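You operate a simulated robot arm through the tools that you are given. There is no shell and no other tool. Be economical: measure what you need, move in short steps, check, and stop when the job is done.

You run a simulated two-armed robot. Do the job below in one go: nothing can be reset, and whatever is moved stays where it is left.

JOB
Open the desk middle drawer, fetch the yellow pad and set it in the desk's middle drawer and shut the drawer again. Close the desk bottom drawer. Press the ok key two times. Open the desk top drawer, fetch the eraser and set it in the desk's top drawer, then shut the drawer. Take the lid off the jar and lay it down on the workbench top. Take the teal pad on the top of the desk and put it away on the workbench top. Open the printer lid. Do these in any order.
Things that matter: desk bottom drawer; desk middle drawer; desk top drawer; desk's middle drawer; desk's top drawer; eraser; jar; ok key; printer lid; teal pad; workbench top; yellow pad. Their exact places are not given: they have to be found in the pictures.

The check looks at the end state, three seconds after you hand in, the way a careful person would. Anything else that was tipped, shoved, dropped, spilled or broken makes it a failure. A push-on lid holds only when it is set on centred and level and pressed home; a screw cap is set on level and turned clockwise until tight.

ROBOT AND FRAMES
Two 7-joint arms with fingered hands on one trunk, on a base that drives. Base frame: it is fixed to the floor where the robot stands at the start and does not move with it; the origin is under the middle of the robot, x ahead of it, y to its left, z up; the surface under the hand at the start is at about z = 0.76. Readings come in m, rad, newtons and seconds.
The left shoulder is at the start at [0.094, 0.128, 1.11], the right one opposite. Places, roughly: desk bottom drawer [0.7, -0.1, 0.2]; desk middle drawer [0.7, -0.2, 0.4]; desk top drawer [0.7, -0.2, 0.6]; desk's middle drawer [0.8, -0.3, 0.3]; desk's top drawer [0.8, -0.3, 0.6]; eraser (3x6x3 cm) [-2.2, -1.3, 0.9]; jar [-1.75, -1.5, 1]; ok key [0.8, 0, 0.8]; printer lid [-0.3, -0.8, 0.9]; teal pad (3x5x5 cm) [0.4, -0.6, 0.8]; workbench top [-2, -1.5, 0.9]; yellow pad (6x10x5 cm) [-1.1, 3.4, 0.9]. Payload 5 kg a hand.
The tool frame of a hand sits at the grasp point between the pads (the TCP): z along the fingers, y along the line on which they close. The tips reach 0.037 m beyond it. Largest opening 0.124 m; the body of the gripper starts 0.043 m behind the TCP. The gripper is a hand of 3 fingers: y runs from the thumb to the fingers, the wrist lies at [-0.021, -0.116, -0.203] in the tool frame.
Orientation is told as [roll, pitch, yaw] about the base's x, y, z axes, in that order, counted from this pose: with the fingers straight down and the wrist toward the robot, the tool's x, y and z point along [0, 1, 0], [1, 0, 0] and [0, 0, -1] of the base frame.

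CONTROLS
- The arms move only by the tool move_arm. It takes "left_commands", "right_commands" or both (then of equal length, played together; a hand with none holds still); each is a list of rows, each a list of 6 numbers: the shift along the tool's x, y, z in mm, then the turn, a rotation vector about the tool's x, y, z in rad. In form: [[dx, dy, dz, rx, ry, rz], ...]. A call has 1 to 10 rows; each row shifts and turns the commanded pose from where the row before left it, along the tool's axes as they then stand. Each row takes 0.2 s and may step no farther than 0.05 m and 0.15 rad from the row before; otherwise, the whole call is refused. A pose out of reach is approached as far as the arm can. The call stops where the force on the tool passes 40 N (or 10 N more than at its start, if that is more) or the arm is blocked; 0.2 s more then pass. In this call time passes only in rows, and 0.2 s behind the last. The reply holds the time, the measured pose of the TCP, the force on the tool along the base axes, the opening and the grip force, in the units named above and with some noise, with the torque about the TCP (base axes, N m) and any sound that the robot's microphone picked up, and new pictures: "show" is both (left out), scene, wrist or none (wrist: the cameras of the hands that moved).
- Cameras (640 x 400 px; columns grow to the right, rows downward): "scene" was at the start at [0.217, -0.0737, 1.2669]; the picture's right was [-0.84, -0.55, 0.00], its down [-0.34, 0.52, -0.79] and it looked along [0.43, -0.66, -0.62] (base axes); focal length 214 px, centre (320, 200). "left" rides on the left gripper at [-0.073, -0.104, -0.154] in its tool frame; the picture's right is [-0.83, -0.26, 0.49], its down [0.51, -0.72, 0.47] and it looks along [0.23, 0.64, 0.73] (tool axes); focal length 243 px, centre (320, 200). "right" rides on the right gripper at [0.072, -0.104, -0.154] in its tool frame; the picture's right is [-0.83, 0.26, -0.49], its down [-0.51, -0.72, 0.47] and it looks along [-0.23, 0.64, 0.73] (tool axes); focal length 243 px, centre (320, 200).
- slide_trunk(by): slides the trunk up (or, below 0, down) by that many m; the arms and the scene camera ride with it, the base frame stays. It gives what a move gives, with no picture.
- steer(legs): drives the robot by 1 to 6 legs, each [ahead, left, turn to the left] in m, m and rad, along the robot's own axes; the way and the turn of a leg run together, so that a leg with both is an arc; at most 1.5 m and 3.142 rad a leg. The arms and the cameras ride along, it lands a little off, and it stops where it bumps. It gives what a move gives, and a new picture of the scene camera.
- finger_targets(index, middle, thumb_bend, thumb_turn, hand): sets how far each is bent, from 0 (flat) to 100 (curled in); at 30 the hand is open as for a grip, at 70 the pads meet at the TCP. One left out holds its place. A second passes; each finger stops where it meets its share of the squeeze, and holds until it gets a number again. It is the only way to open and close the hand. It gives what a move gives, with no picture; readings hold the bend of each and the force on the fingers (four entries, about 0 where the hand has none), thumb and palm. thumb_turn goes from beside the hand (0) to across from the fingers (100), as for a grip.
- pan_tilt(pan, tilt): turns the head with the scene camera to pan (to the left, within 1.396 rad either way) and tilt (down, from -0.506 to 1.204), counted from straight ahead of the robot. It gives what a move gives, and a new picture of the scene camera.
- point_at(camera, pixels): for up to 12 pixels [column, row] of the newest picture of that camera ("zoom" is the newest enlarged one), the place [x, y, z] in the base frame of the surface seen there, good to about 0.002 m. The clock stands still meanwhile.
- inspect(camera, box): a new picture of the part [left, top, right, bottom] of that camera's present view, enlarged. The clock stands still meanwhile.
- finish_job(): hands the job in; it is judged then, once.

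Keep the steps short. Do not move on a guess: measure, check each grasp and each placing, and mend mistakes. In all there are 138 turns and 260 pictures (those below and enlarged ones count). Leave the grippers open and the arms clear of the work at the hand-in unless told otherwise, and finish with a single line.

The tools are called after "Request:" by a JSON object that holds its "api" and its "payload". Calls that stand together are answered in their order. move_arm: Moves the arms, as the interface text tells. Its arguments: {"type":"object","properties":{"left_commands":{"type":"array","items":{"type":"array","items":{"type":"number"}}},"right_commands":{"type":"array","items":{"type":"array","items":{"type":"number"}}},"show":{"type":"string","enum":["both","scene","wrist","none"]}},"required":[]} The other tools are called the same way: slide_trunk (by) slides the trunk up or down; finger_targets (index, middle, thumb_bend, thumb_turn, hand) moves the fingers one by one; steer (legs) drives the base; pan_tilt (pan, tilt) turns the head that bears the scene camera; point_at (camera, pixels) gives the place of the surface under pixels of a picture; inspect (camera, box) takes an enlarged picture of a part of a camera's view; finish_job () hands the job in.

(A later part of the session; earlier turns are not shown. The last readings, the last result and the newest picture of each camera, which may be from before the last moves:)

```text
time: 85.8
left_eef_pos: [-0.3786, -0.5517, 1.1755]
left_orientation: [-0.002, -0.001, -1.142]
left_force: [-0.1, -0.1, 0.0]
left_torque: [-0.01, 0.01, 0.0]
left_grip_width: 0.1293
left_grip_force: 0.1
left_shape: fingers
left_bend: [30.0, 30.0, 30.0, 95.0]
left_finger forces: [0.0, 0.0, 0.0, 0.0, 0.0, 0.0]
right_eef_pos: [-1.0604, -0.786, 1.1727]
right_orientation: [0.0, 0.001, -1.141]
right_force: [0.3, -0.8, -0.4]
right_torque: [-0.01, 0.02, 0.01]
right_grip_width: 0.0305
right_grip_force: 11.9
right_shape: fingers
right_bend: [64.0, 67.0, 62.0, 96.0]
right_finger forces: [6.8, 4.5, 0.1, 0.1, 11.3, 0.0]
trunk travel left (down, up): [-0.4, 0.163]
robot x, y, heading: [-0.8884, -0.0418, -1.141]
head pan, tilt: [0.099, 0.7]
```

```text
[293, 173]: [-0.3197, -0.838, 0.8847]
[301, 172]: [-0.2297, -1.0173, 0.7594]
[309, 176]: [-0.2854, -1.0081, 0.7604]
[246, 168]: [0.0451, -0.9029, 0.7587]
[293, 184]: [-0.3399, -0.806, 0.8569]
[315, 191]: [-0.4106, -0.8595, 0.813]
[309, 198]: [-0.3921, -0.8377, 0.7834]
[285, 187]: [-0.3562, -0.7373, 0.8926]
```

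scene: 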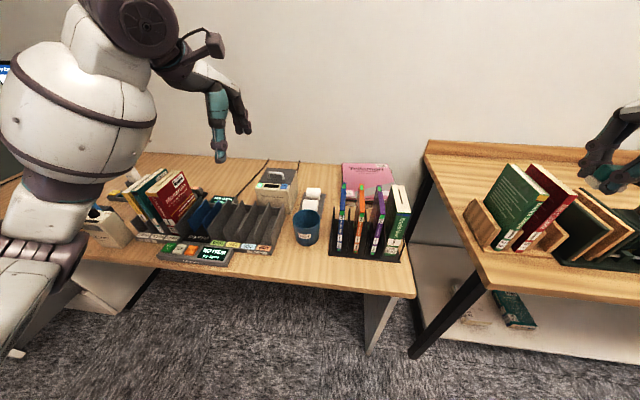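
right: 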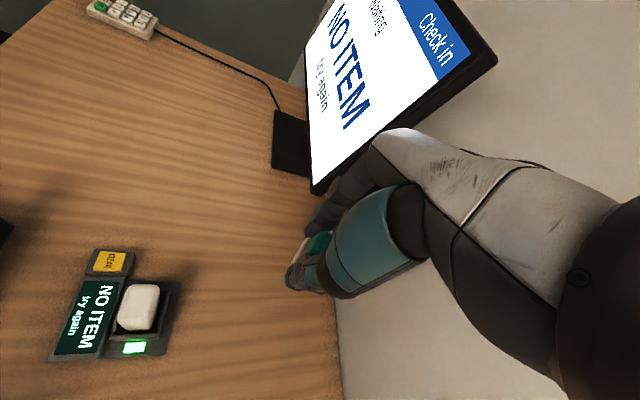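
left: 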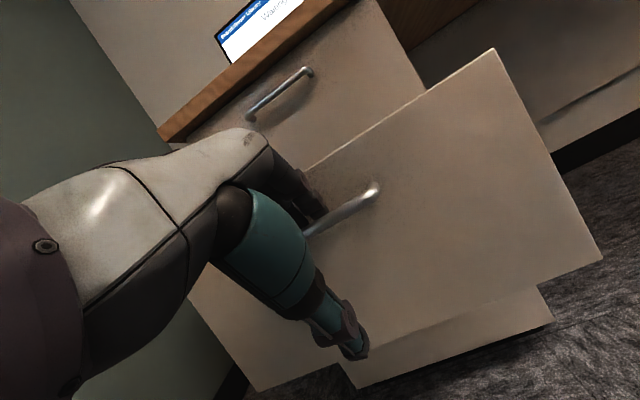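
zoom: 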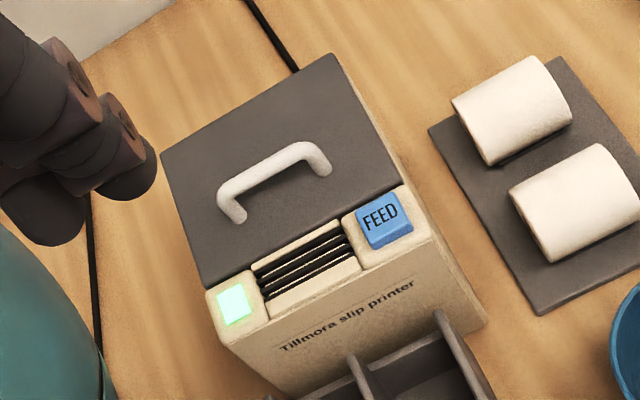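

Request:
{"api": "point_at", "payload": {"camera": "zoom", "pixels": [[272, 165], [228, 188], [308, 150], [238, 217], [325, 170], [172, 158], [330, 64], [390, 180], [208, 278], [382, 215], [232, 303]]}}

```text
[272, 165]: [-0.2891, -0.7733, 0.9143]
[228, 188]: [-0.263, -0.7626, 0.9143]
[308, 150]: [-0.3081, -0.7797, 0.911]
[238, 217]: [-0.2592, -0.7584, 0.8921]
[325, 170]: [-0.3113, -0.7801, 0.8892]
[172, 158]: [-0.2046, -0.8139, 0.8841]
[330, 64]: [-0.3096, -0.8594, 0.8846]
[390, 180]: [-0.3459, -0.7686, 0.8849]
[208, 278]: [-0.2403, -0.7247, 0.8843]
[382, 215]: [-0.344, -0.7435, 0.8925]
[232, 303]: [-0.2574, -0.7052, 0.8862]
```

Handle bar runs from (-0.263,-0.763) to (-0.308,-0.780), top z 0.914; lid hinge is at the back edge. Plan: grip the handle's two legs from outside (hand turned sideways) and swing it up. First check heights near the right hand before moving closer.

Request:
{"api": "point_at", "payload": {"camera": "scene", "pixels": [[515, 168], [540, 170], [470, 205], [425, 150], [400, 190], [415, 290], [150, 190], [180, 175], [240, 205], [275, 210]]}}

Request:
{"api": "steer", "payload": {"legs": [[0, 0.12, 0], [0.24, 0, 0]]}}

```text
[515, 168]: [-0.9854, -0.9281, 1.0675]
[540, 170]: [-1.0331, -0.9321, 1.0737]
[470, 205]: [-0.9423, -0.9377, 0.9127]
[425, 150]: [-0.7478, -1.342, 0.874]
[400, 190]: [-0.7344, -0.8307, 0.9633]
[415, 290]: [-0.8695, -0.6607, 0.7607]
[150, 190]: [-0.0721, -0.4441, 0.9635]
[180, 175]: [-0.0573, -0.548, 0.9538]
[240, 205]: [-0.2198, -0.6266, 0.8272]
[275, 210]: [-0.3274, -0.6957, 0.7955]
```

```text
time: 88.8
left_eef_pos: [-0.1738, -0.7165, 1.1744]
left_orientation: [-0.001, -0.004, -1.143]
left_force: [0.5, 0.9, -0.4]
left_torque: [-0.01, -0.01, 0.02]
left_grip_width: 0.1296
left_grip_force: 0.0
left_shape: fingers
left_bend: [30.0, 30.0, 30.0, 95.0]
left_finger forces: [0.1, 0.0, 0.0, 0.1, 0.1, 0.0]
right_eef_pos: [-0.856, -0.9499, 1.1743]
right_orientation: [0.0, -0.002, -1.143]
right_force: [-0.6, 0.0, -0.5]
right_torque: [-0.01, -0.01, -0.02]
right_grip_width: 0.0304
right_grip_force: 11.3
right_shape: fingers
right_bend: [64.0, 67.0, 62.0, 96.0]
right_finger forces: [6.8, 4.5, 0.0, 0.0, 11.4, 0.0]
trunk travel left (down, up): [-0.4, 0.163]
robot x, y, heading: [-0.6855, -0.209, -1.14]
head pan, tilt: [0.099, 0.7]
```

scene: 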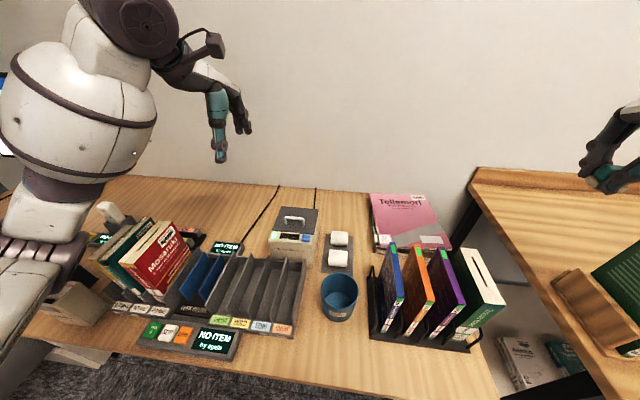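

Now the handle is 0.68 m ahead, 0.13 m left. Turn the left hand sideways in place (well above everything).

Request:
{"api": "move_arm", "payload": {"left_commands": [[0, 0, 0, 0, 0, 0.148], [0, 0, 0, 0, 0, 0.148], [0, 0, 0, 0, 0, 0.148], [0, 0, 0, 0, 0, 0.148], [0, 0, 0, 0, 0, 0.148], [0, 0, 0, 0, 0, 0.148], [0, 0, 0, 0, 0, 0.148], [0, 0, 0, 0, 0, 0.148], [0, 0, 0, 0, 0, 0.148], [0, 0, 0, 0, 0, 0.148]], "show": "none"}}

Request:
{"api": "move_arm", "payload": {"left_commands": [[0, 30, 0, 0, 0, 0.127], [0, 45, 0, 0, 0, 0], [0, 45, 0, 0, 0, 0], [0, 0, 45, 0, 0, 0], [0, 0, 45, 0, 0, 0], [0, 0, 45, 0, 0, 0]], "show": "both"}}

```text
time: 91.0
left_eef_pos: [-0.1723, -0.7179, 1.1744]
left_orientation: [0.002, -0.003, -2.625]
left_force: [-0.7, -0.6, 0.1]
left_torque: [-0.02, -0.01, 0.01]
left_grip_width: 0.1292
left_grip_force: 0.0
left_shape: fingers
left_bend: [30.0, 30.0, 30.0, 95.0]
left_finger forces: [0.0, 0.0, 0.0, 0.1, 0.1, 0.1]
right_eef_pos: [-0.8546, -0.9518, 1.174]
right_orientation: [-0.001, 0.001, -1.142]
right_force: [-0.1, 0.0, -0.6]
right_torque: [-0.01, 0.0, 0.03]
right_grip_width: 0.0305
right_grip_force: 11.5
right_shape: fingers
right_bend: [64.0, 67.0, 62.0, 96.0]
right_finger forces: [6.8, 4.5, 0.0, 0.0, 11.5, 0.0]
trunk travel left (down, up): [-0.4, 0.163]
robot x, y, heading: [-0.6815, -0.2094, -1.145]
head pan, tilt: [0.099, 0.7]
```

```text
time: 92.6
left_eef_pos: [-0.2928, -0.7486, 1.1036]
left_orientation: [0.096, 0.042, -2.712]
left_force: [-0.9, -0.6, -1.3]
left_torque: [0.03, -0.07, -0.04]
left_grip_width: 0.1292
left_grip_force: 0.1
left_shape: fingers
left_bend: [30.0, 30.0, 30.0, 96.0]
left_finger forces: [0.0, 0.0, 0.1, 0.0, 0.0, 0.1]
right_eef_pos: [-0.8907, -0.9348, 1.1815]
right_orientation: [0.026, -0.03, -1.135]
right_force: [0.0, -1.8, -0.5]
right_torque: [0.1, 0.0, 0.03]
right_grip_width: 0.0303
right_grip_force: 12.3
right_shape: fingers
right_bend: [64.0, 67.0, 62.0, 96.0]
right_finger forces: [7.0, 4.6, 0.0, 0.0, 11.6, 0.0]
trunk travel left (down, up): [-0.4, 0.163]
robot x, y, heading: [-0.6835, -0.2069, -1.132]
head pan, tilt: [0.099, 0.7]
stopped in row 6 (left hand): the arm was blocked; the commanded pose is now the measured one
```

scene: 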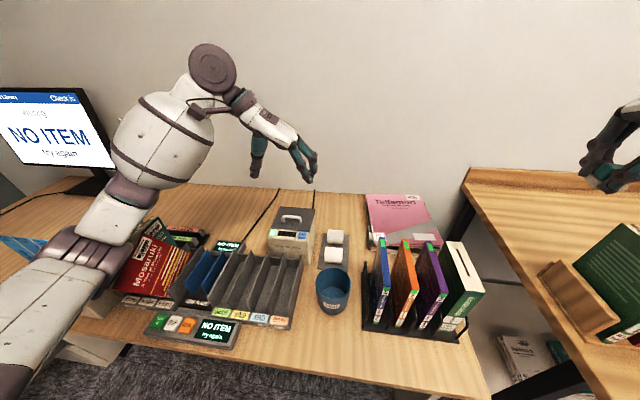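
left: 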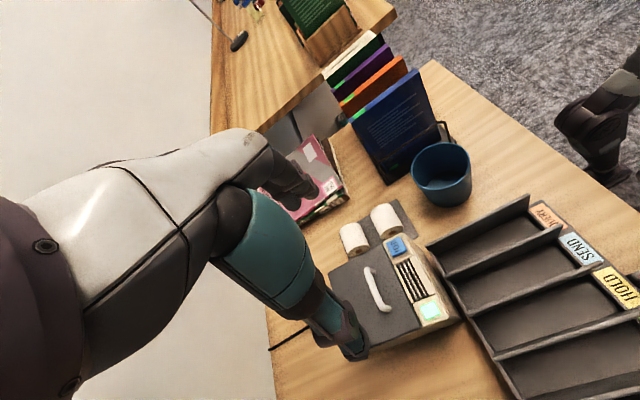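

The arm was blocked—something touches. Back up immediately and look at what it met.

Request:
{"api": "move_arm", "payload": {"left_commands": [[0, 0, -40, 0, 0, 0], [0, 0, -40, 0, 0, 0]], "show": "scene"}}

Request:
{"api": "pan_tilt", "payload": {"pan": 0.6, "tilt": 0.9}}

```text
time: 93.2
left_eef_pos: [-0.2779, -0.7626, 1.1428]
left_orientation: [0.039, 0.014, -2.733]
left_force: [0.2, -0.3, -0.3]
left_torque: [0.02, 0.01, -0.02]
left_grip_width: 0.1294
left_grip_force: 0.0
left_shape: fingers
left_bend: [30.0, 30.0, 30.0, 96.0]
left_finger forces: [0.1, 0.1, 0.1, 0.1, 0.0, 0.0]
right_eef_pos: [-0.8616, -0.9526, 1.1694]
right_orientation: [0.008, 0.0, -1.14]
right_force: [0.6, -0.9, -0.4]
right_torque: [0.02, 0.0, 0.0]
right_grip_width: 0.0305
right_grip_force: 11.3
right_shape: fingers
right_bend: [64.0, 67.0, 62.0, 96.0]
right_finger forces: [7.1, 4.6, 0.0, 0.0, 11.5, 0.0]
trunk travel left (down, up): [-0.4, 0.163]
robot x, y, heading: [-0.6865, -0.2108, -1.136]
head pan, tilt: [0.099, 0.7]
```

scene: 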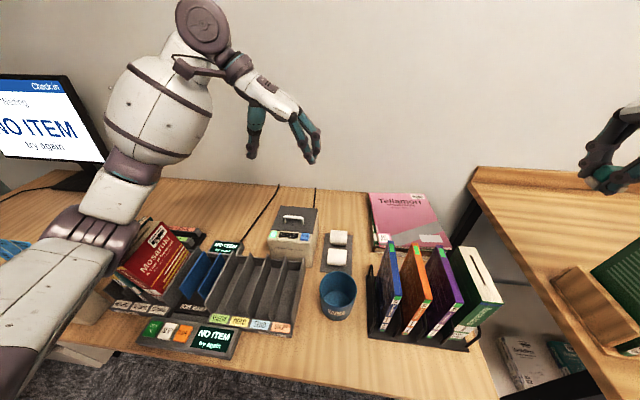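

```text
time: 94.2
left_eef_pos: [-0.2766, -0.7592, 1.1447]
left_orientation: [0.041, 0.013, -2.732]
left_force: [0.2, 0.4, 0.0]
left_torque: [0.01, 0.0, -0.01]
left_grip_width: 0.1292
left_grip_force: 0.1
left_shape: fingers
left_bend: [30.0, 30.0, 30.0, 96.0]
left_finger forces: [0.0, 0.0, 0.0, 0.1, 0.0, 0.0]
right_eef_pos: [-0.8609, -0.9494, 1.1743]
right_orientation: [0.005, -0.004, -1.137]
right_force: [-0.2, 0.1, -1.8]
right_torque: [-0.03, 0.01, 0.0]
right_grip_width: 0.0303
right_grip_force: 11.9
right_shape: fingers
right_bend: [64.0, 67.0, 62.0, 96.0]
right_finger forces: [7.0, 4.6, 0.1, 0.0, 11.5, 0.0]
trunk travel left (down, up): [-0.4, 0.163]
robot x, y, heading: [-0.6805, -0.2099, -1.137]
head pan, tilt: [0.6, 0.901]
```

scene: 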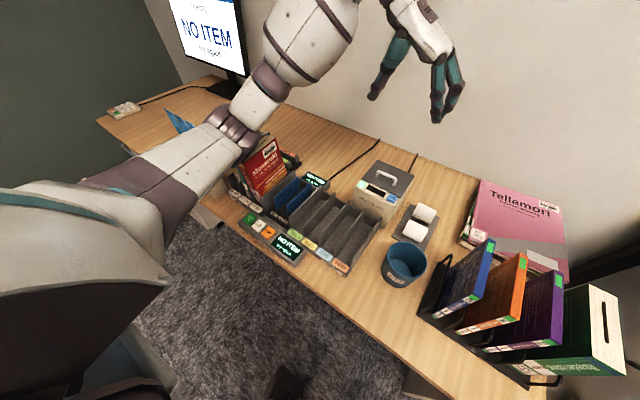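

The left elbow is right at the books. Raise the trunk to clear it, then inspect the books.

Request:
{"api": "slide_trunk", "payload": {"by": 0.16}}

Request:
{"api": "pan_tilt", "payload": {"pan": 0.7, "tilt": 0.9}}

Request:
{"api": "inspect", "payload": {"camera": "scene", "box": [120, 80, 340, 260]}}

```text
time: 96.0
left_eef_pos: [-0.2714, -0.7614, 1.2959]
left_orientation: [0.032, 0.008, -2.733]
left_force: [0.0, 0.1, -0.4]
left_torque: [0.01, -0.01, 0.03]
left_grip_width: 0.1291
left_grip_force: 0.0
left_shape: fingers
left_bend: [30.0, 30.0, 30.0, 96.0]
left_finger forces: [0.0, 0.0, 0.0, 0.0, 0.1, 0.1]
right_eef_pos: [-0.8528, -0.9509, 1.3307]
right_orientation: [0.002, 0.005, -1.137]
right_force: [-0.7, -0.5, -0.6]
right_torque: [0.01, -0.01, 0.01]
right_grip_width: 0.0306
right_grip_force: 11.4
right_shape: fingers
right_bend: [64.0, 67.0, 62.0, 96.0]
right_finger forces: [7.0, 4.6, 0.0, 0.0, 11.5, 0.0]
trunk travel left (down, up): [-0.56, 0.003]
robot x, y, heading: [-0.6844, -0.2063, -1.137]
head pan, tilt: [0.6, 0.901]
```

```text
time: 96.7
left_eef_pos: [-0.2706, -0.7632, 1.2987]
left_orientation: [0.036, 0.01, -2.73]
left_force: [0.1, 0.2, 0.5]
left_torque: [0.02, 0.0, 0.01]
left_grip_width: 0.1291
left_grip_force: 0.0
left_shape: fingers
left_bend: [30.0, 30.0, 30.0, 96.0]
left_finger forces: [0.1, 0.0, 0.0, 0.0, 0.0, 0.1]
right_eef_pos: [-0.8532, -0.9513, 1.3331]
right_orientation: [0.0, 0.0, -1.14]
right_force: [0.4, -0.6, -0.2]
right_torque: [-0.03, 0.01, -0.04]
right_grip_width: 0.0304
right_grip_force: 11.4
right_shape: fingers
right_bend: [64.0, 67.0, 62.0, 96.0]
right_finger forces: [7.0, 4.5, 0.0, 0.1, 11.5, 0.0]
trunk travel left (down, up): [-0.56, 0.003]
robot x, y, heading: [-0.6854, -0.2076, -1.139]
head pan, tilt: [0.7, 0.901]
```

scene: 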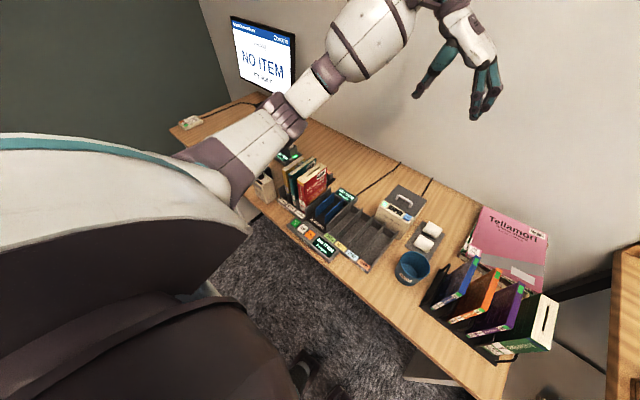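

```text
2.22 times, centred on (230, 170) of scene
```

zoom: 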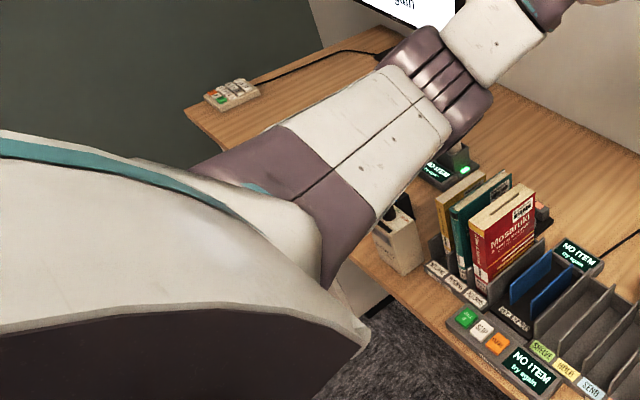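

Books still stand in their rack. I'll approach with a more natural pose: step back a little and turn the robot 0.6 rad right, so the left hand needs less yaw and the elbow stays high.

Request:
{"api": "move_arm", "payload": {"left_commands": [[0, 0, 0, 0, 0, -0.148], [0, 0, 0, 0, 0, -0.148], [0, 0, 0, 0, 0, -0.148], [0, 0, 0, 0, 0, -0.148]], "show": "none"}}

Request:
{"api": "steer", "payload": {"legs": [[-0.1, 0.139, 0], [0, 0, -0.61]]}}

Request:
{"api": "pan_tilt", "payload": {"pan": 0.7, "tilt": 0.75}}

```text
time: 97.7
left_eef_pos: [-0.2713, -0.7617, 1.3003]
left_orientation: [0.036, -0.015, -2.136]
left_force: [-0.1, -0.2, -0.4]
left_torque: [0.0, -0.01, -0.01]
left_grip_width: 0.1297
left_grip_force: 0.0
left_shape: fingers
left_bend: [30.0, 30.0, 30.0, 96.0]
left_finger forces: [0.1, 0.1, 0.0, 0.0, 0.1, 0.0]
right_eef_pos: [-0.8538, -0.951, 1.3337]
right_orientation: [-0.001, 0.001, -1.137]
right_force: [-0.3, 0.6, -0.9]
right_torque: [-0.04, 0.01, 0.01]
right_grip_width: 0.0305
right_grip_force: 11.3
right_shape: fingers
right_bend: [64.0, 67.0, 62.0, 96.0]
right_finger forces: [7.0, 4.5, 0.0, 0.0, 11.5, 0.1]
trunk travel left (down, up): [-0.56, 0.003]
robot x, y, heading: [-0.6837, -0.2117, -1.135]
head pan, tilt: [0.7, 0.901]
```

```text
time: 101.2
left_eef_pos: [-0.5753, -0.7504, 1.3004]
left_orientation: [0.034, -0.014, -2.747]
left_force: [0.0, -0.6, 0.5]
left_torque: [-0.04, 0.0, -0.01]
left_grip_width: 0.1292
left_grip_force: 0.1
left_shape: fingers
left_bend: [30.0, 30.0, 30.0, 96.0]
left_finger forces: [0.0, 0.0, 0.0, 0.0, 0.1, 0.0]
right_eef_pos: [-1.1604, -0.5722, 1.3351]
right_orientation: [-0.001, 0.001, -1.745]
right_force: [-0.4, -0.1, -0.4]
right_torque: [-0.01, -0.02, -0.01]
right_grip_width: 0.0303
right_grip_force: 11.2
right_shape: fingers
right_bend: [64.0, 67.0, 63.0, 96.0]
right_finger forces: [6.8, 4.4, 0.0, 0.1, 11.2, 0.1]
trunk travel left (down, up): [-0.56, 0.003]
robot x, y, heading: [-0.5993, -0.0582, -1.742]
head pan, tilt: [0.7, 0.901]
```

scene: 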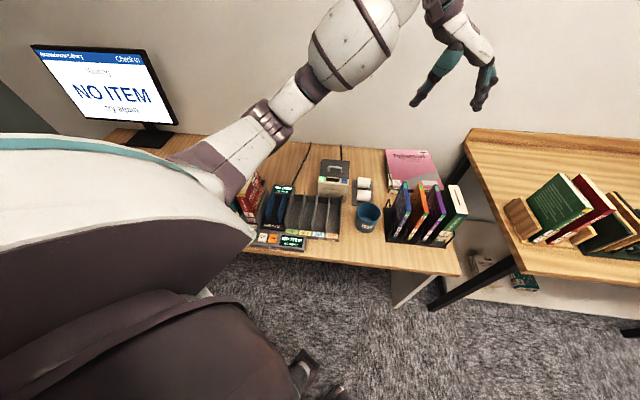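

```text
time: 101.9
left_eef_pos: [-0.5757, -0.7498, 1.3002]
left_orientation: [0.036, -0.015, -2.747]
left_force: [1.0, 0.3, -0.1]
left_torque: [-0.01, 0.0, 0.0]
left_grip_width: 0.129
left_grip_force: 0.1
left_shape: fingers
left_bend: [30.0, 30.0, 30.0, 96.0]
left_finger forces: [0.0, 0.0, 0.0, 0.0, 0.1, 0.0]
right_eef_pos: [-1.16, -0.5722, 1.3341]
right_orientation: [0.0, 0.001, -1.746]
right_force: [0.8, 0.3, -1.3]
right_torque: [0.01, 0.0, 0.0]
right_grip_width: 0.0303
right_grip_force: 11.0
right_shape: fingers
right_bend: [64.0, 67.0, 63.0, 96.0]
right_finger forces: [6.9, 4.4, 0.1, 0.0, 11.2, 0.0]
trunk travel left (down, up): [-0.56, 0.003]
robot x, y, heading: [-0.5959, -0.0604, -1.746]
head pan, tilt: [0.7, 0.75]
```

scene: 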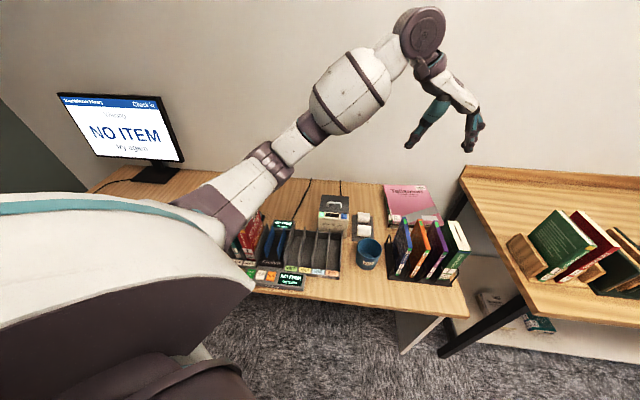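

Hand yaw is now right (-2.747). Move horizontally over the handle at full height.

Request:
{"api": "move_arm", "payload": {"left_commands": [[23, -43, 0, 0, 0, 0], [23, -43, 0, 0, 0, 0], [23, -43, 0, 0, 0, 0], [23, -43, 0, 0, 0, 0], [23, -43, 0, 0, 0, 0], [23, -43, 0, 0, 0, 0]], "show": "both"}}

```text
time: 103.3
left_eef_pos: [-0.2837, -0.7789, 1.3007]
left_orientation: [0.035, -0.015, -2.746]
left_force: [0.7, 0.3, 0.3]
left_torque: [0.02, 0.01, 0.02]
left_grip_width: 0.1293
left_grip_force: 0.2
left_shape: fingers
left_bend: [30.0, 30.0, 30.0, 96.0]
left_finger forces: [0.0, 0.0, 0.0, 0.0, 0.1, 0.0]
right_eef_pos: [-1.16, -0.5704, 1.3347]
right_orientation: [-0.002, -0.001, -1.744]
right_force: [-0.4, 0.5, -0.5]
right_torque: [-0.01, 0.04, 0.02]
right_grip_width: 0.0305
right_grip_force: 11.0
right_shape: fingers
right_bend: [64.0, 67.0, 63.0, 96.0]
right_finger forces: [6.8, 4.4, 0.0, 0.0, 11.2, 0.0]
trunk travel left (down, up): [-0.56, 0.003]
robot x, y, heading: [-0.5968, -0.0597, -1.744]
head pan, tilt: [0.7, 0.75]
```

scene: 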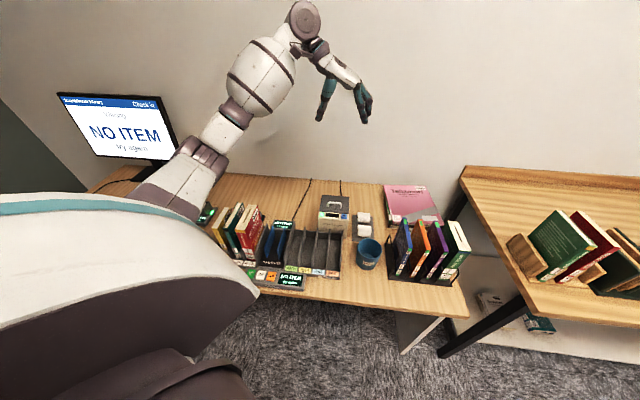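
left: 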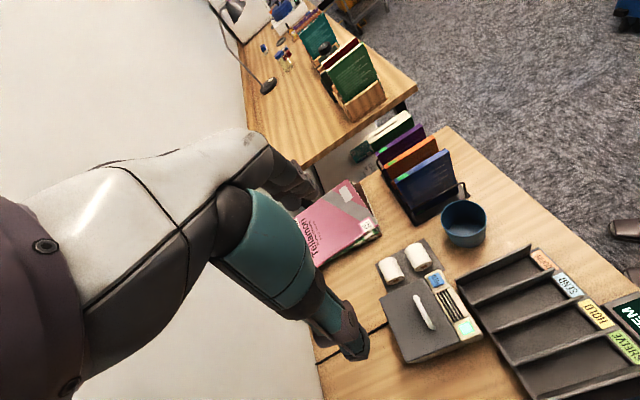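

Request:
{"api": "point_at", "payload": {"camera": "scene", "pixels": [[205, 165], [185, 195], [225, 120], [240, 208], [225, 215], [190, 200], [332, 204], [255, 210]]}}

Request:
{"api": "inspect", "payload": {"camera": "left", "box": [370, 270, 490, 370]}}

```text
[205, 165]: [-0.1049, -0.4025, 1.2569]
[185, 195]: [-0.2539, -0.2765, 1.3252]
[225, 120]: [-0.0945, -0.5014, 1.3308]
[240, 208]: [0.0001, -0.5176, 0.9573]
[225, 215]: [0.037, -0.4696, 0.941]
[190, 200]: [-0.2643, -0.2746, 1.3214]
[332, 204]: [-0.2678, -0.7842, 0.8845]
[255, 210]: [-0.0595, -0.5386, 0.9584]
```

```text
4.00 times, centred on (430, 320) of left
```

zoom: 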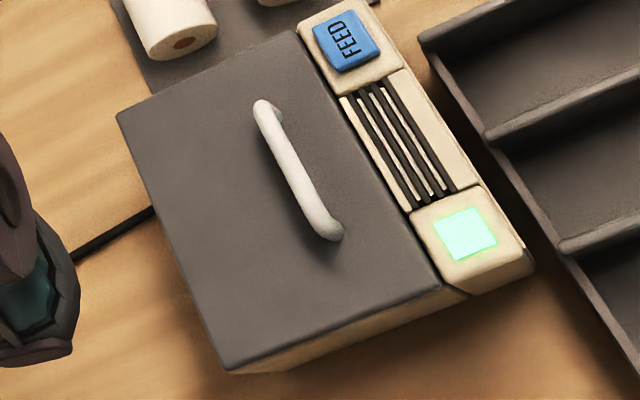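

Request:
{"api": "point_at", "payload": {"camera": "zoom", "pixels": [[295, 170], [264, 115], [328, 232], [265, 105], [338, 238]]}}

Request:
{"api": "move_arm", "payload": {"left_commands": [[0, 0, 45, 0, 0, 0], [0, 0, 45, 0, 0, 0], [0, 0, 45, 0, 0, 0], [0, 0, 45, 0, 0, 0], [0, 0, 45, 0, 0, 0]], "show": "both"}}

Request:
{"api": "point_at", "payload": {"camera": "scene", "pixels": [[205, 185], [215, 200], [190, 200], [200, 190]]}}

```text
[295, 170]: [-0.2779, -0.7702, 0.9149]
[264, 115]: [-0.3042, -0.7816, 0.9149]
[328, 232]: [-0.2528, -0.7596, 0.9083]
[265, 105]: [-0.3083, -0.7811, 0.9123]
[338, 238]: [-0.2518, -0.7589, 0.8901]
```

```text
time: 104.5
left_eef_pos: [-0.2837, -0.7888, 1.0757]
left_orientation: [0.034, -0.013, -2.748]
left_force: [-0.5, -0.9, -0.1]
left_torque: [0.02, 0.03, -0.01]
left_grip_width: 0.1292
left_grip_force: 0.1
left_shape: fingers
left_bend: [30.0, 30.0, 30.0, 96.0]
left_finger forces: [0.0, 0.1, 0.1, 0.0, 0.1, 0.0]
right_eef_pos: [-1.1615, -0.5722, 1.3334]
right_orientation: [0.001, 0.0, -1.744]
right_force: [0.8, -0.9, -0.1]
right_torque: [-0.01, 0.04, 0.01]
right_grip_width: 0.0302
right_grip_force: 11.3
right_shape: fingers
right_bend: [64.0, 67.0, 63.0, 96.0]
right_finger forces: [6.8, 4.4, 0.0, 0.0, 11.2, 0.1]
trunk travel left (down, up): [-0.56, 0.003]
robot x, y, heading: [-0.6006, -0.0604, -1.745]
head pan, tilt: [0.7, 0.75]
```

scene: 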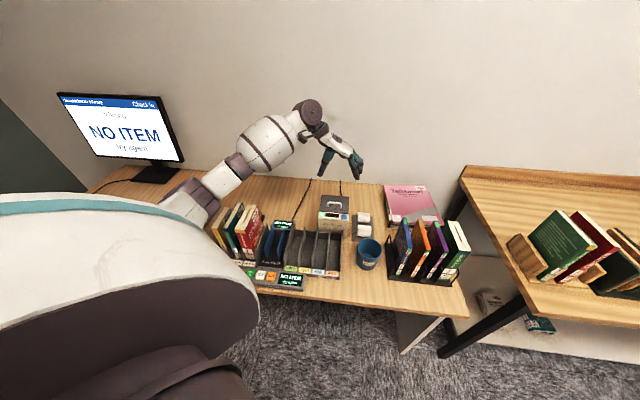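
left: 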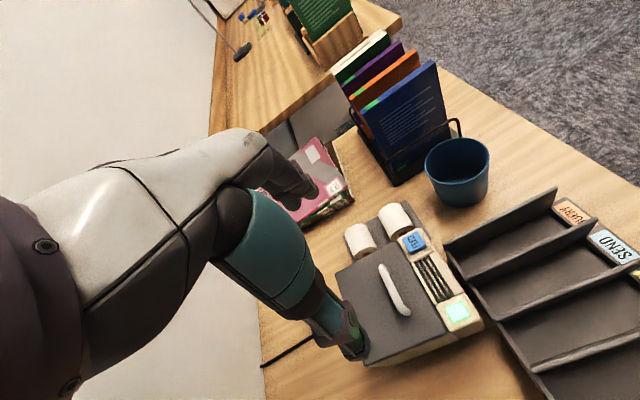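

```text
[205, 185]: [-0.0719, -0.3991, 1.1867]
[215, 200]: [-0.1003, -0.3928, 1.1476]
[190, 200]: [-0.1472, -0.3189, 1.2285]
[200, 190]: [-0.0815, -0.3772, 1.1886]
```

Elbow is at 1.15 m, well above the books. Correct the small tilt and offsets and descend 100 mm.

Request:
{"api": "move_arm", "payload": {"left_commands": [[-9.6, -11.6, 0, 0.013, -0.034, 0], [0, 0, 40, 0, 0, 0], [0, 0, 40, 0, 0, 0], [0, 0, 20, 0, 0, 0]], "show": "both"}}

Request:
{"api": "inspect", "payload": {"camera": "scene", "box": [270, 110, 410, 250]}}

```text
time: 105.5
left_eef_pos: [-0.278, -0.7748, 0.9745]
left_orientation: [0.003, -0.003, -2.747]
left_force: [-0.5, -0.1, 0.5]
left_torque: [0.0, -0.03, 0.0]
left_grip_width: 0.1293
left_grip_force: 0.1
left_shape: fingers
left_bend: [30.0, 30.0, 30.0, 96.0]
left_finger forces: [0.0, 0.1, 0.0, 0.0, 0.0, 0.0]
right_eef_pos: [-1.1608, -0.5727, 1.3345]
right_orientation: [0.0, -0.001, -1.745]
right_force: [-0.5, 0.7, -0.6]
right_torque: [0.01, 0.0, 0.01]
right_grip_width: 0.0305
right_grip_force: 10.9
right_shape: fingers
right_bend: [64.0, 67.0, 63.0, 96.0]
right_finger forces: [6.8, 4.4, 0.1, 0.1, 11.2, 0.1]
trunk travel left (down, up): [-0.56, 0.003]
robot x, y, heading: [-0.5959, -0.06, -1.749]
head pan, tilt: [0.7, 0.75]
```

scene: 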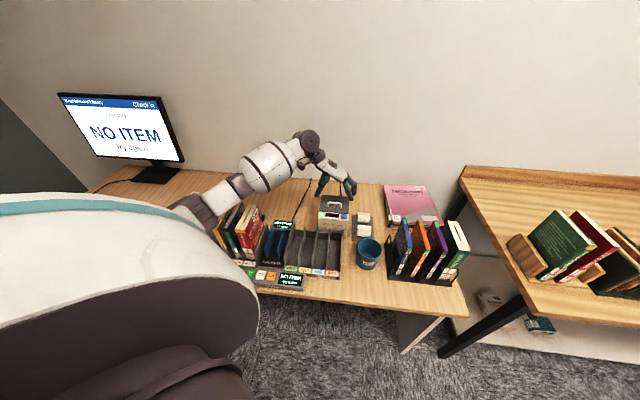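
left: 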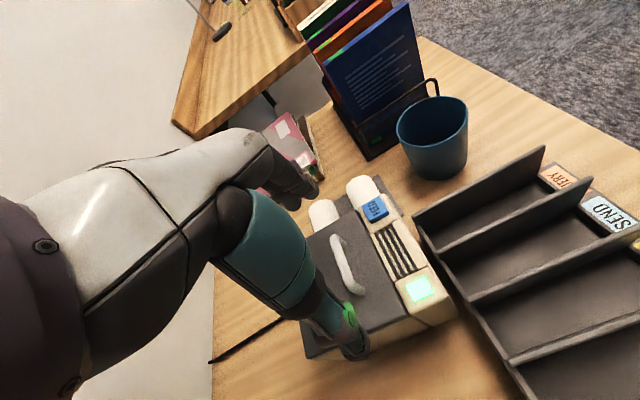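

```text
2.86 times, centred on (340, 180) of scene
```

zoom: 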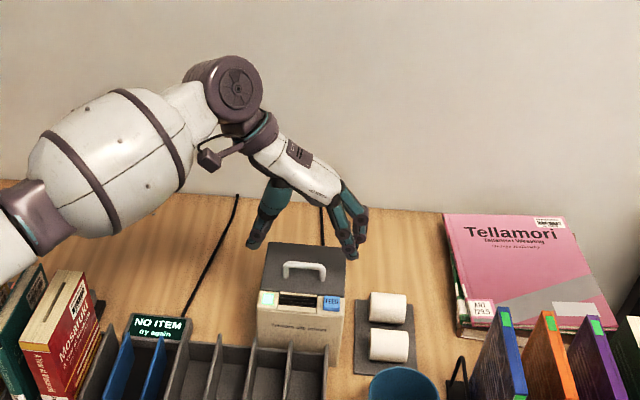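

Hand straddles the handle from above. Descend 43 mm (tips just over the lid) and close gently.

Request:
{"api": "move_arm", "payload": {"left_commands": [[0, 0, 25, 0, 0, 0], [0, 0, 18, 0, 0, 0]], "show": "none"}}

Request:
{"api": "finger_targets", "payload": {"hand": "left", "index": 70, "middle": 70, "thumb_bend": 70}}

Request:
{"api": "inspect", "payload": {"camera": "left", "box": [200, 140, 480, 380]}}

Request:
{"api": "inspect", "payload": {"camera": "scene", "box": [290, 130, 390, 250]}}

```text
time: 106.1
left_eef_pos: [-0.2762, -0.774, 0.9317]
left_orientation: [0.002, -0.001, -2.744]
left_force: [0.8, 0.6, 0.1]
left_torque: [-0.02, -0.02, 0.0]
left_grip_width: 0.129
left_grip_force: 0.1
left_shape: fingers
left_bend: [30.0, 30.0, 30.0, 96.0]
left_finger forces: [0.0, 0.0, 0.0, 0.2, 0.0, 0.0]
right_eef_pos: [-1.1607, -0.5725, 1.334]
right_orientation: [0.0, 0.0, -1.745]
right_force: [0.0, 0.2, -1.2]
right_torque: [0.02, -0.01, -0.02]
right_grip_width: 0.0305
right_grip_force: 11.6
right_shape: fingers
right_bend: [64.0, 67.0, 63.0, 96.0]
right_finger forces: [6.7, 4.4, 0.1, 0.0, 11.3, 0.0]
trunk travel left (down, up): [-0.56, 0.003]
robot x, y, heading: [-0.5994, -0.0602, -1.75]
head pan, tilt: [0.7, 0.75]
```

```text
time: 107.1
left_eef_pos: [-0.2777, -0.7739, 0.9326]
left_orientation: [0.002, -0.001, -2.748]
left_force: [-3.0, 1.3, -0.2]
left_torque: [0.08, 0.08, 0.05]
left_grip_width: 0.0624
left_grip_force: 13.1
left_shape: fingers
left_bend: [50.0, 70.0, 56.0, 99.0]
left_finger forces: [12.7, 0.1, 0.1, 0.1, 13.8, 0.0]
right_eef_pos: [-1.1613, -0.5713, 1.3343]
right_orientation: [0.001, -0.001, -1.747]
right_force: [-0.8, -0.1, -0.2]
right_torque: [0.01, 0.0, 0.0]
right_grip_width: 0.0301
right_grip_force: 11.3
right_shape: fingers
right_bend: [64.0, 67.0, 63.0, 96.0]
right_finger forces: [6.8, 4.4, 0.1, 0.0, 11.2, 0.0]
trunk travel left (down, up): [-0.56, 0.003]
robot x, y, heading: [-0.5972, -0.0661, -1.746]
head pan, tilt: [0.7, 0.75]
```

```text
1.67 times, centred on (340, 260) of left
```

zoom: 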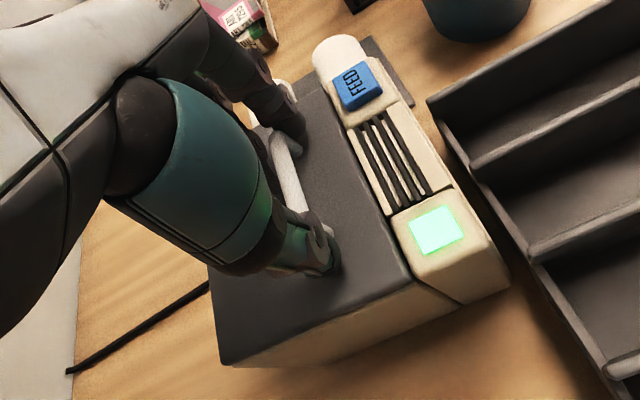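

```text
3.33 times, centred on (340, 190) of scene
```

zoom: 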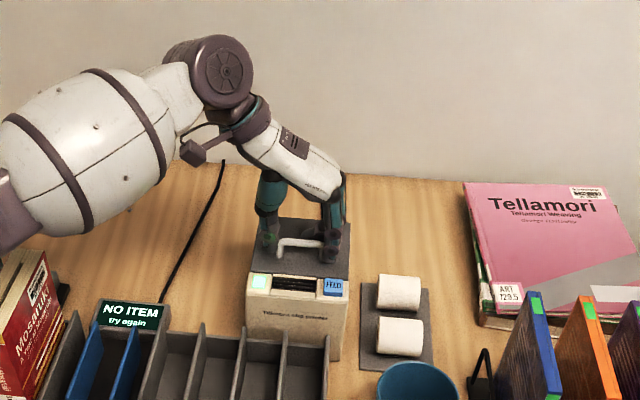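

Index and thumb hold the handle's ends firmly (13 N). Swing along the hinge arc: first 30 degrees.

Request:
{"api": "move_arm", "payload": {"left_commands": [[3.5, 0, -9, 0, 0, 0], [4.1, 0, -8.4, 0, 0, 0], [5.5, 0, -8, 0, 0, 0], [6.3, 0, -6.9, 0, 0, 0]], "show": "wrist"}}

Request:
{"api": "inspect", "payload": {"camera": "scene", "box": [290, 130, 390, 250]}}

```text
time: 108.1
left_eef_pos: [-0.2697, -0.7911, 0.9654]
left_orientation: [0.002, -0.002, -2.747]
left_force: [-3.7, 2.3, 1.1]
left_torque: [0.03, 0.55, -0.1]
left_grip_width: 0.0624
left_grip_force: 13.9
left_shape: fingers
left_bend: [50.0, 70.0, 56.0, 99.0]
left_finger forces: [16.0, 0.1, 0.0, 0.0, 12.5, 0.0]
right_eef_pos: [-1.1617, -0.5719, 1.3341]
right_orientation: [-0.002, 0.001, -1.746]
right_force: [0.8, -0.1, -1.0]
right_torque: [-0.03, -0.01, 0.0]
right_grip_width: 0.0302
right_grip_force: 11.4
right_shape: fingers
right_bend: [64.0, 67.0, 63.0, 96.0]
right_finger forces: [6.8, 4.5, 0.0, 0.0, 11.1, 0.0]
trunk travel left (down, up): [-0.56, 0.003]
robot x, y, heading: [-0.6001, -0.0597, -1.744]
head pan, tilt: [0.7, 0.75]
```

left: 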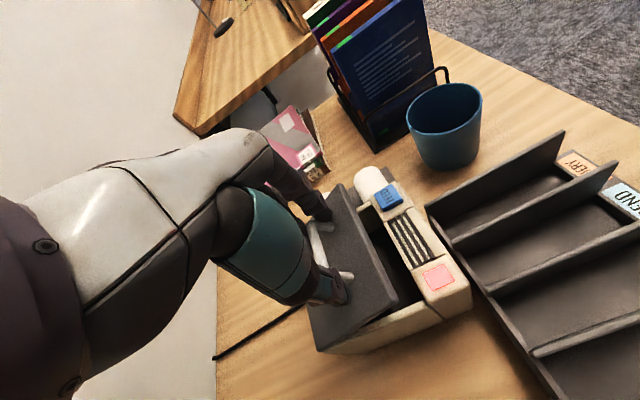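

```text
3.33 times, centred on (340, 190) of scene
```

zoom: 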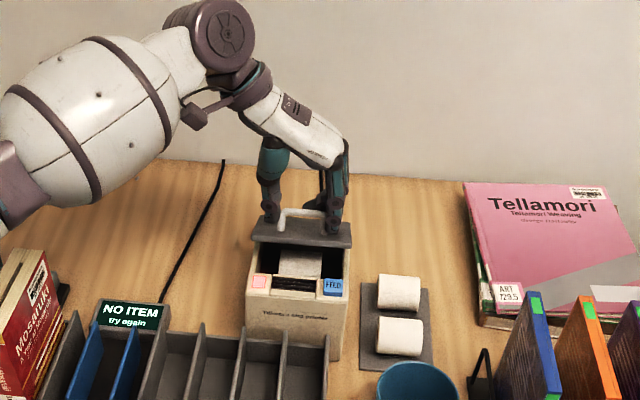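

The lid is opening nicely. Continue the arc to about 75 degrees.

Request:
{"api": "move_arm", "payload": {"left_commands": [[7.2, 0, -6.2, 0, 0, 0], [8, 0, -5.1, 0, 0, 0], [8.6, 0, -4.1, 0, 0, 0], [9.1, 0, -2.9, 0, 0, 0], [9.4, 0, -1.7, 0, 0, 0], [9.5, 0, -0.5, 0, 0, 0]], "show": "wrist"}}

Request:
{"api": "inspect", "payload": {"camera": "scene", "box": [290, 130, 390, 250]}}

```text
time: 109.5
left_eef_pos: [-0.2489, -0.8398, 0.9895]
left_orientation: [0.006, -0.001, -2.743]
left_force: [-3.7, 3.1, 15.6]
left_torque: [0.13, 0.69, -0.04]
left_grip_width: 0.0646
left_grip_force: 18.7
left_shape: fingers
left_bend: [48.0, 70.0, 57.0, 99.0]
left_finger forces: [20.1, 3.0, 0.0, 0.0, 14.2, 0.0]
right_eef_pos: [-1.1623, -0.5694, 1.3358]
right_orientation: [0.001, -0.002, -1.746]
right_force: [0.4, -0.9, -1.0]
right_torque: [0.01, 0.02, 0.0]
right_grip_width: 0.0299
right_grip_force: 11.3
right_shape: fingers
right_bend: [64.0, 67.0, 63.0, 96.0]
right_finger forces: [6.9, 4.4, 0.0, 0.0, 11.2, 0.0]
trunk travel left (down, up): [-0.56, 0.003]
robot x, y, heading: [-0.6004, -0.0593, -1.747]
head pan, tilt: [0.7, 0.75]
```

left: 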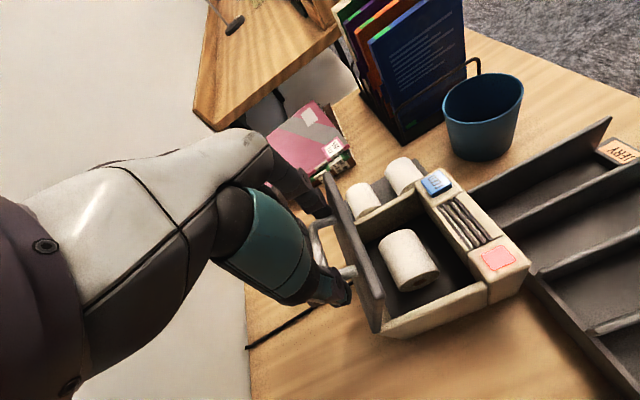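

```text
3.33 times, centred on (340, 190) of scene
```

zoom: 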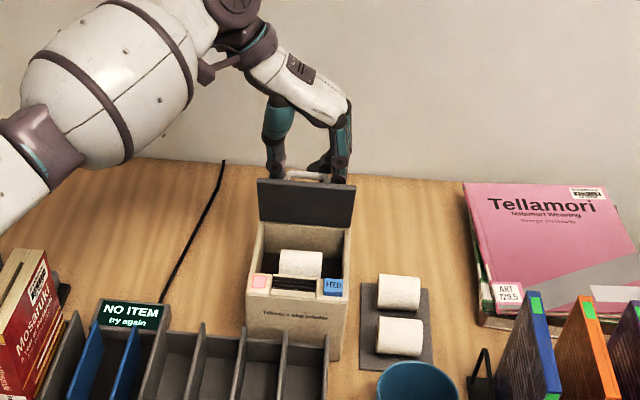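

About 75-80 degrees. Continue past vertical.

Request:
{"api": "move_arm", "payload": {"left_commands": [[9.4, 0, 1.5, 0, 0, 0], [9.2, 0, 2.3, 0, 0, 0], [8.8, 0, 3.5, 0, 0, 0], [8.6, 0, 4.2, 0, 0, 0]], "show": "wrist"}}

Request:
{"api": "inspect", "payload": {"camera": "scene", "box": [290, 130, 390, 250]}}

```text
time: 110.5
left_eef_pos: [-0.2346, -0.8713, 0.9755]
left_orientation: [0.006, -0.002, -2.747]
left_force: [-2.1, -2.4, 16.5]
left_torque: [0.28, 0.5, 0.25]
left_grip_width: 0.0622
left_grip_force: 17.7
left_shape: fingers
left_bend: [48.0, 70.0, 58.0, 99.0]
left_finger forces: [22.4, 0.8, 0.0, 0.0, 13.7, 0.0]
right_eef_pos: [-1.1618, -0.5699, 1.3345]
right_orientation: [0.002, 0.0, -1.746]
right_force: [0.2, -0.9, -0.9]
right_torque: [-0.01, 0.05, 0.02]
right_grip_width: 0.0303
right_grip_force: 11.2
right_shape: fingers
right_bend: [64.0, 67.0, 63.0, 96.0]
right_finger forces: [6.9, 4.4, 0.1, 0.0, 11.2, 0.1]
trunk travel left (down, up): [-0.56, 0.003]
robot x, y, heading: [-0.5992, -0.0561, -1.748]
head pan, tilt: [0.7, 0.75]
```

left: 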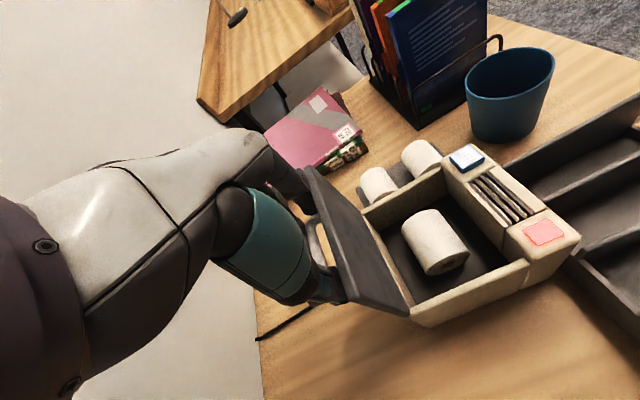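

```text
3.33 times, centred on (340, 190) of scene
```

zoom: 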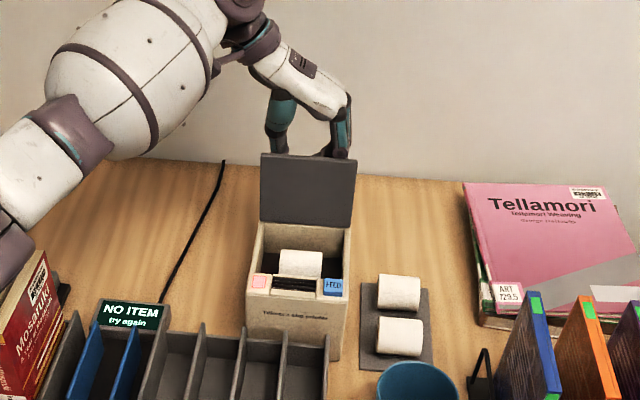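

Lid is past vertical. Open the fingers and lift away.

Request:
{"api": "finger_targets", "payload": {"hand": "left", "index": 30, "middle": 30, "thumb_bend": 30}}

Request:
{"api": "inspect", "payload": {"camera": "left", "box": [0, 0, 640, 400]}}

Request:
{"api": "move_arm", "payload": {"left_commands": [[3, 0, -20, 0, 0, 0], [3, 0, -40, 0, 0, 0], [0, 0, -50, 0, 0, 0], [0, 0, -50, 0, 0, 0], [0, 0, -50, 0, 0, 0]], "show": "scene"}}

Request:
{"api": "inspect", "payload": {"camera": "scene", "box": [190, 130, 390, 300]}}

```text
time: 111.5
left_eef_pos: [-0.2346, -0.873, 0.9724]
left_orientation: [0.001, -0.001, -2.745]
left_force: [-0.1, -0.2, 0.3]
left_torque: [-0.04, 0.01, -0.01]
left_grip_width: 0.1283
left_grip_force: 0.1
left_shape: fingers
left_bend: [30.0, 30.0, 30.0, 96.0]
left_finger forces: [0.0, 0.0, 0.0, 0.0, 0.0, 0.1]
right_eef_pos: [-1.1608, -0.5724, 1.3325]
right_orientation: [-0.001, 0.0, -1.745]
right_force: [-0.7, 0.1, -0.8]
right_torque: [-0.01, 0.0, 0.03]
right_grip_width: 0.0302
right_grip_force: 10.9
right_shape: fingers
right_bend: [64.0, 67.0, 63.0, 96.0]
right_finger forces: [6.8, 4.4, 0.0, 0.0, 11.2, 0.1]
trunk travel left (down, up): [-0.56, 0.003]
robot x, y, heading: [-0.5993, -0.0594, -1.744]
head pan, tilt: [0.7, 0.75]
```

```text
1.00 times, centred on (320, 200) of left (not enlarged: the box is as wide or as high as the picture)
```

zoom: 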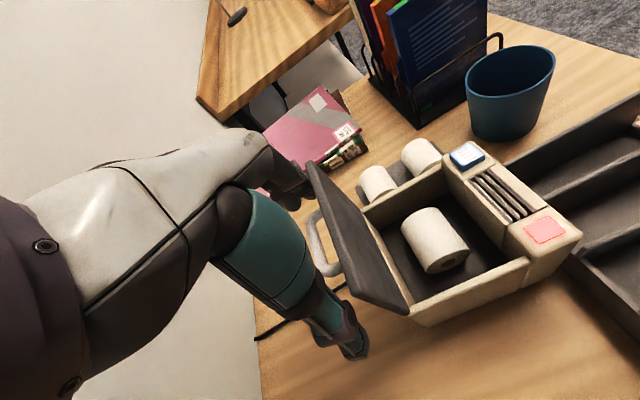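

```text
time: 112.7
left_eef_pos: [-0.2328, -0.8776, 1.1862]
left_orientation: [0.002, 0.001, -2.748]
left_force: [-0.4, -0.4, 1.1]
left_torque: [-0.01, -0.04, -0.01]
left_grip_width: 0.1288
left_grip_force: 0.0
left_shape: fingers
left_bend: [30.0, 30.0, 30.0, 96.0]
left_finger forces: [0.0, 0.0, 0.1, 0.1, 0.0, 0.1]
right_eef_pos: [-1.1612, -0.5712, 1.3346]
right_orientation: [-0.001, -0.002, -1.746]
right_force: [-0.8, -0.4, -0.9]
right_torque: [-0.02, -0.01, 0.02]
right_grip_width: 0.0302
right_grip_force: 11.3
right_shape: fingers
right_bend: [64.0, 67.0, 63.0, 96.0]
right_finger forces: [6.8, 4.3, 0.0, 0.0, 11.2, 0.1]
trunk travel left (down, up): [-0.56, 0.003]
robot x, y, heading: [-0.6021, -0.0601, -1.744]
head pan, tilt: [0.7, 0.75]
```

scene: 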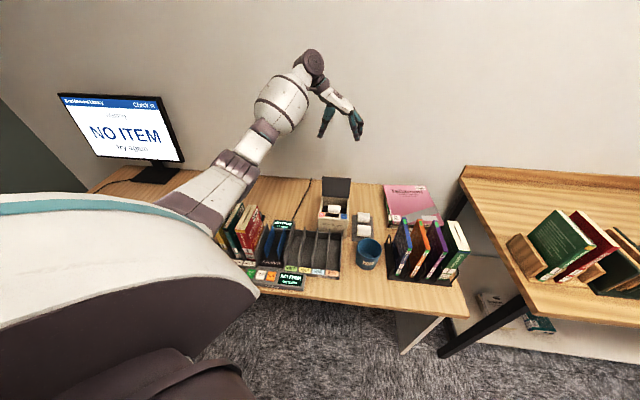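

```text
2.35 times, centred on (290, 215) of scene
```

zoom: 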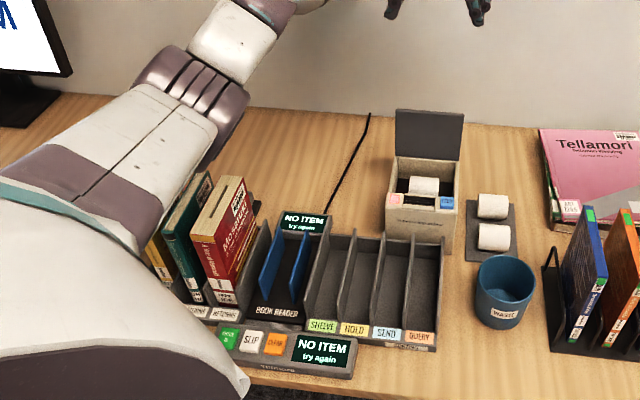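

Printer lid stays open. Retract the left arm, then look at the workbench.

Request:
{"api": "move_arm", "payload": {"left_commands": [[-35, 0, -20, 0, 0, -0.148], [-35, 0, -20, 0, 0, -0.148], [-30, 20, 0, 0, 0, -0.148], [-20, 30, 0, 0, 0, -0.148], [0, 0, 0, 0, 0, -0.148], [0, 0, 0, 0, 0, -0.148], [0, 0, 0, 0, 0, -0.112]], "show": "none"}}

Request:
{"api": "pan_tilt", "payload": {"pan": -0.35, "tilt": 0.6}}

Request:
{"api": "point_at", "payload": {"camera": "scene", "pixels": [[120, 200], [200, 250], [250, 220], [300, 200], [400, 200], [300, 250], [350, 170], [450, 150]]}}

```text
time: 114.3
left_eef_pos: [-0.3355, -0.8145, 1.2254]
left_orientation: [0.0, -0.003, -1.745]
left_force: [0.0, 0.3, -0.2]
left_torque: [0.02, -0.01, -0.06]
left_grip_width: 0.1291
left_grip_force: 0.0
left_shape: fingers
left_bend: [30.0, 30.0, 30.0, 96.0]
left_finger forces: [0.0, 0.0, 0.0, 0.0, 0.0, 0.0]
right_eef_pos: [-1.1618, -0.5737, 1.3334]
right_orientation: [-0.001, 0.002, -1.744]
right_force: [-0.1, 0.0, 0.7]
right_torque: [-0.01, -0.02, 0.0]
right_grip_width: 0.0304
right_grip_force: 10.5
right_shape: fingers
right_bend: [64.0, 67.0, 63.0, 96.0]
right_finger forces: [6.9, 4.4, 0.0, 0.0, 11.1, 0.1]
trunk travel left (down, up): [-0.56, 0.003]
robot x, y, heading: [-0.6016, -0.0617, -1.749]
head pan, tilt: [0.7, 0.75]
```

```text
time: 115.6
left_eef_pos: [-0.3349, -0.8143, 1.2243]
left_orientation: [0.0, -0.002, -1.748]
left_force: [-1.4, 0.0, 0.6]
left_torque: [-0.02, 0.01, 0.03]
left_grip_width: 0.1286
left_grip_force: 0.1
left_shape: fingers
left_bend: [30.0, 30.0, 30.0, 96.0]
left_finger forces: [0.0, 0.0, 0.0, 0.0, 0.1, 0.0]
right_eef_pos: [-1.1611, -0.573, 1.3348]
right_orientation: [-0.001, 0.0, -1.747]
right_force: [0.2, 0.0, -0.1]
right_torque: [-0.02, 0.0, 0.01]
right_grip_width: 0.0301
right_grip_force: 11.0
right_shape: fingers
right_bend: [64.0, 67.0, 63.0, 96.0]
right_finger forces: [6.8, 4.4, 0.0, 0.0, 11.2, 0.0]
trunk travel left (down, up): [-0.56, 0.003]
robot x, y, heading: [-0.6003, -0.0622, -1.742]
head pan, tilt: [-0.351, 0.6]
```

scene: 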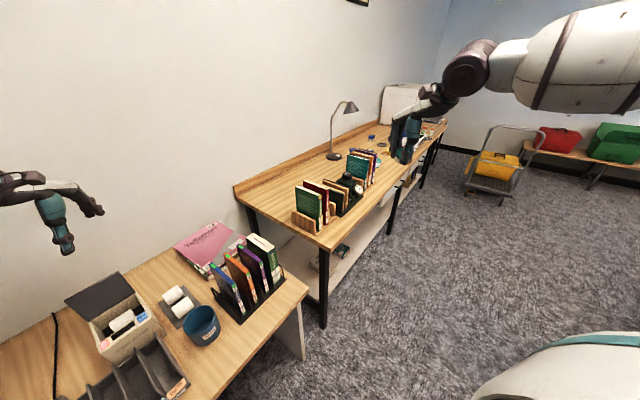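

```text
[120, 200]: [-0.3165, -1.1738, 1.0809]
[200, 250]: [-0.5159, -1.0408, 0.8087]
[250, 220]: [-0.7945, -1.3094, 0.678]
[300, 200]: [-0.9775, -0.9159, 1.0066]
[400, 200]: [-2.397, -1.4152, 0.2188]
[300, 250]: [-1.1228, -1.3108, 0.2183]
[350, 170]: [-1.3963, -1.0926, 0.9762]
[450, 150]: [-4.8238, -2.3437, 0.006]
```

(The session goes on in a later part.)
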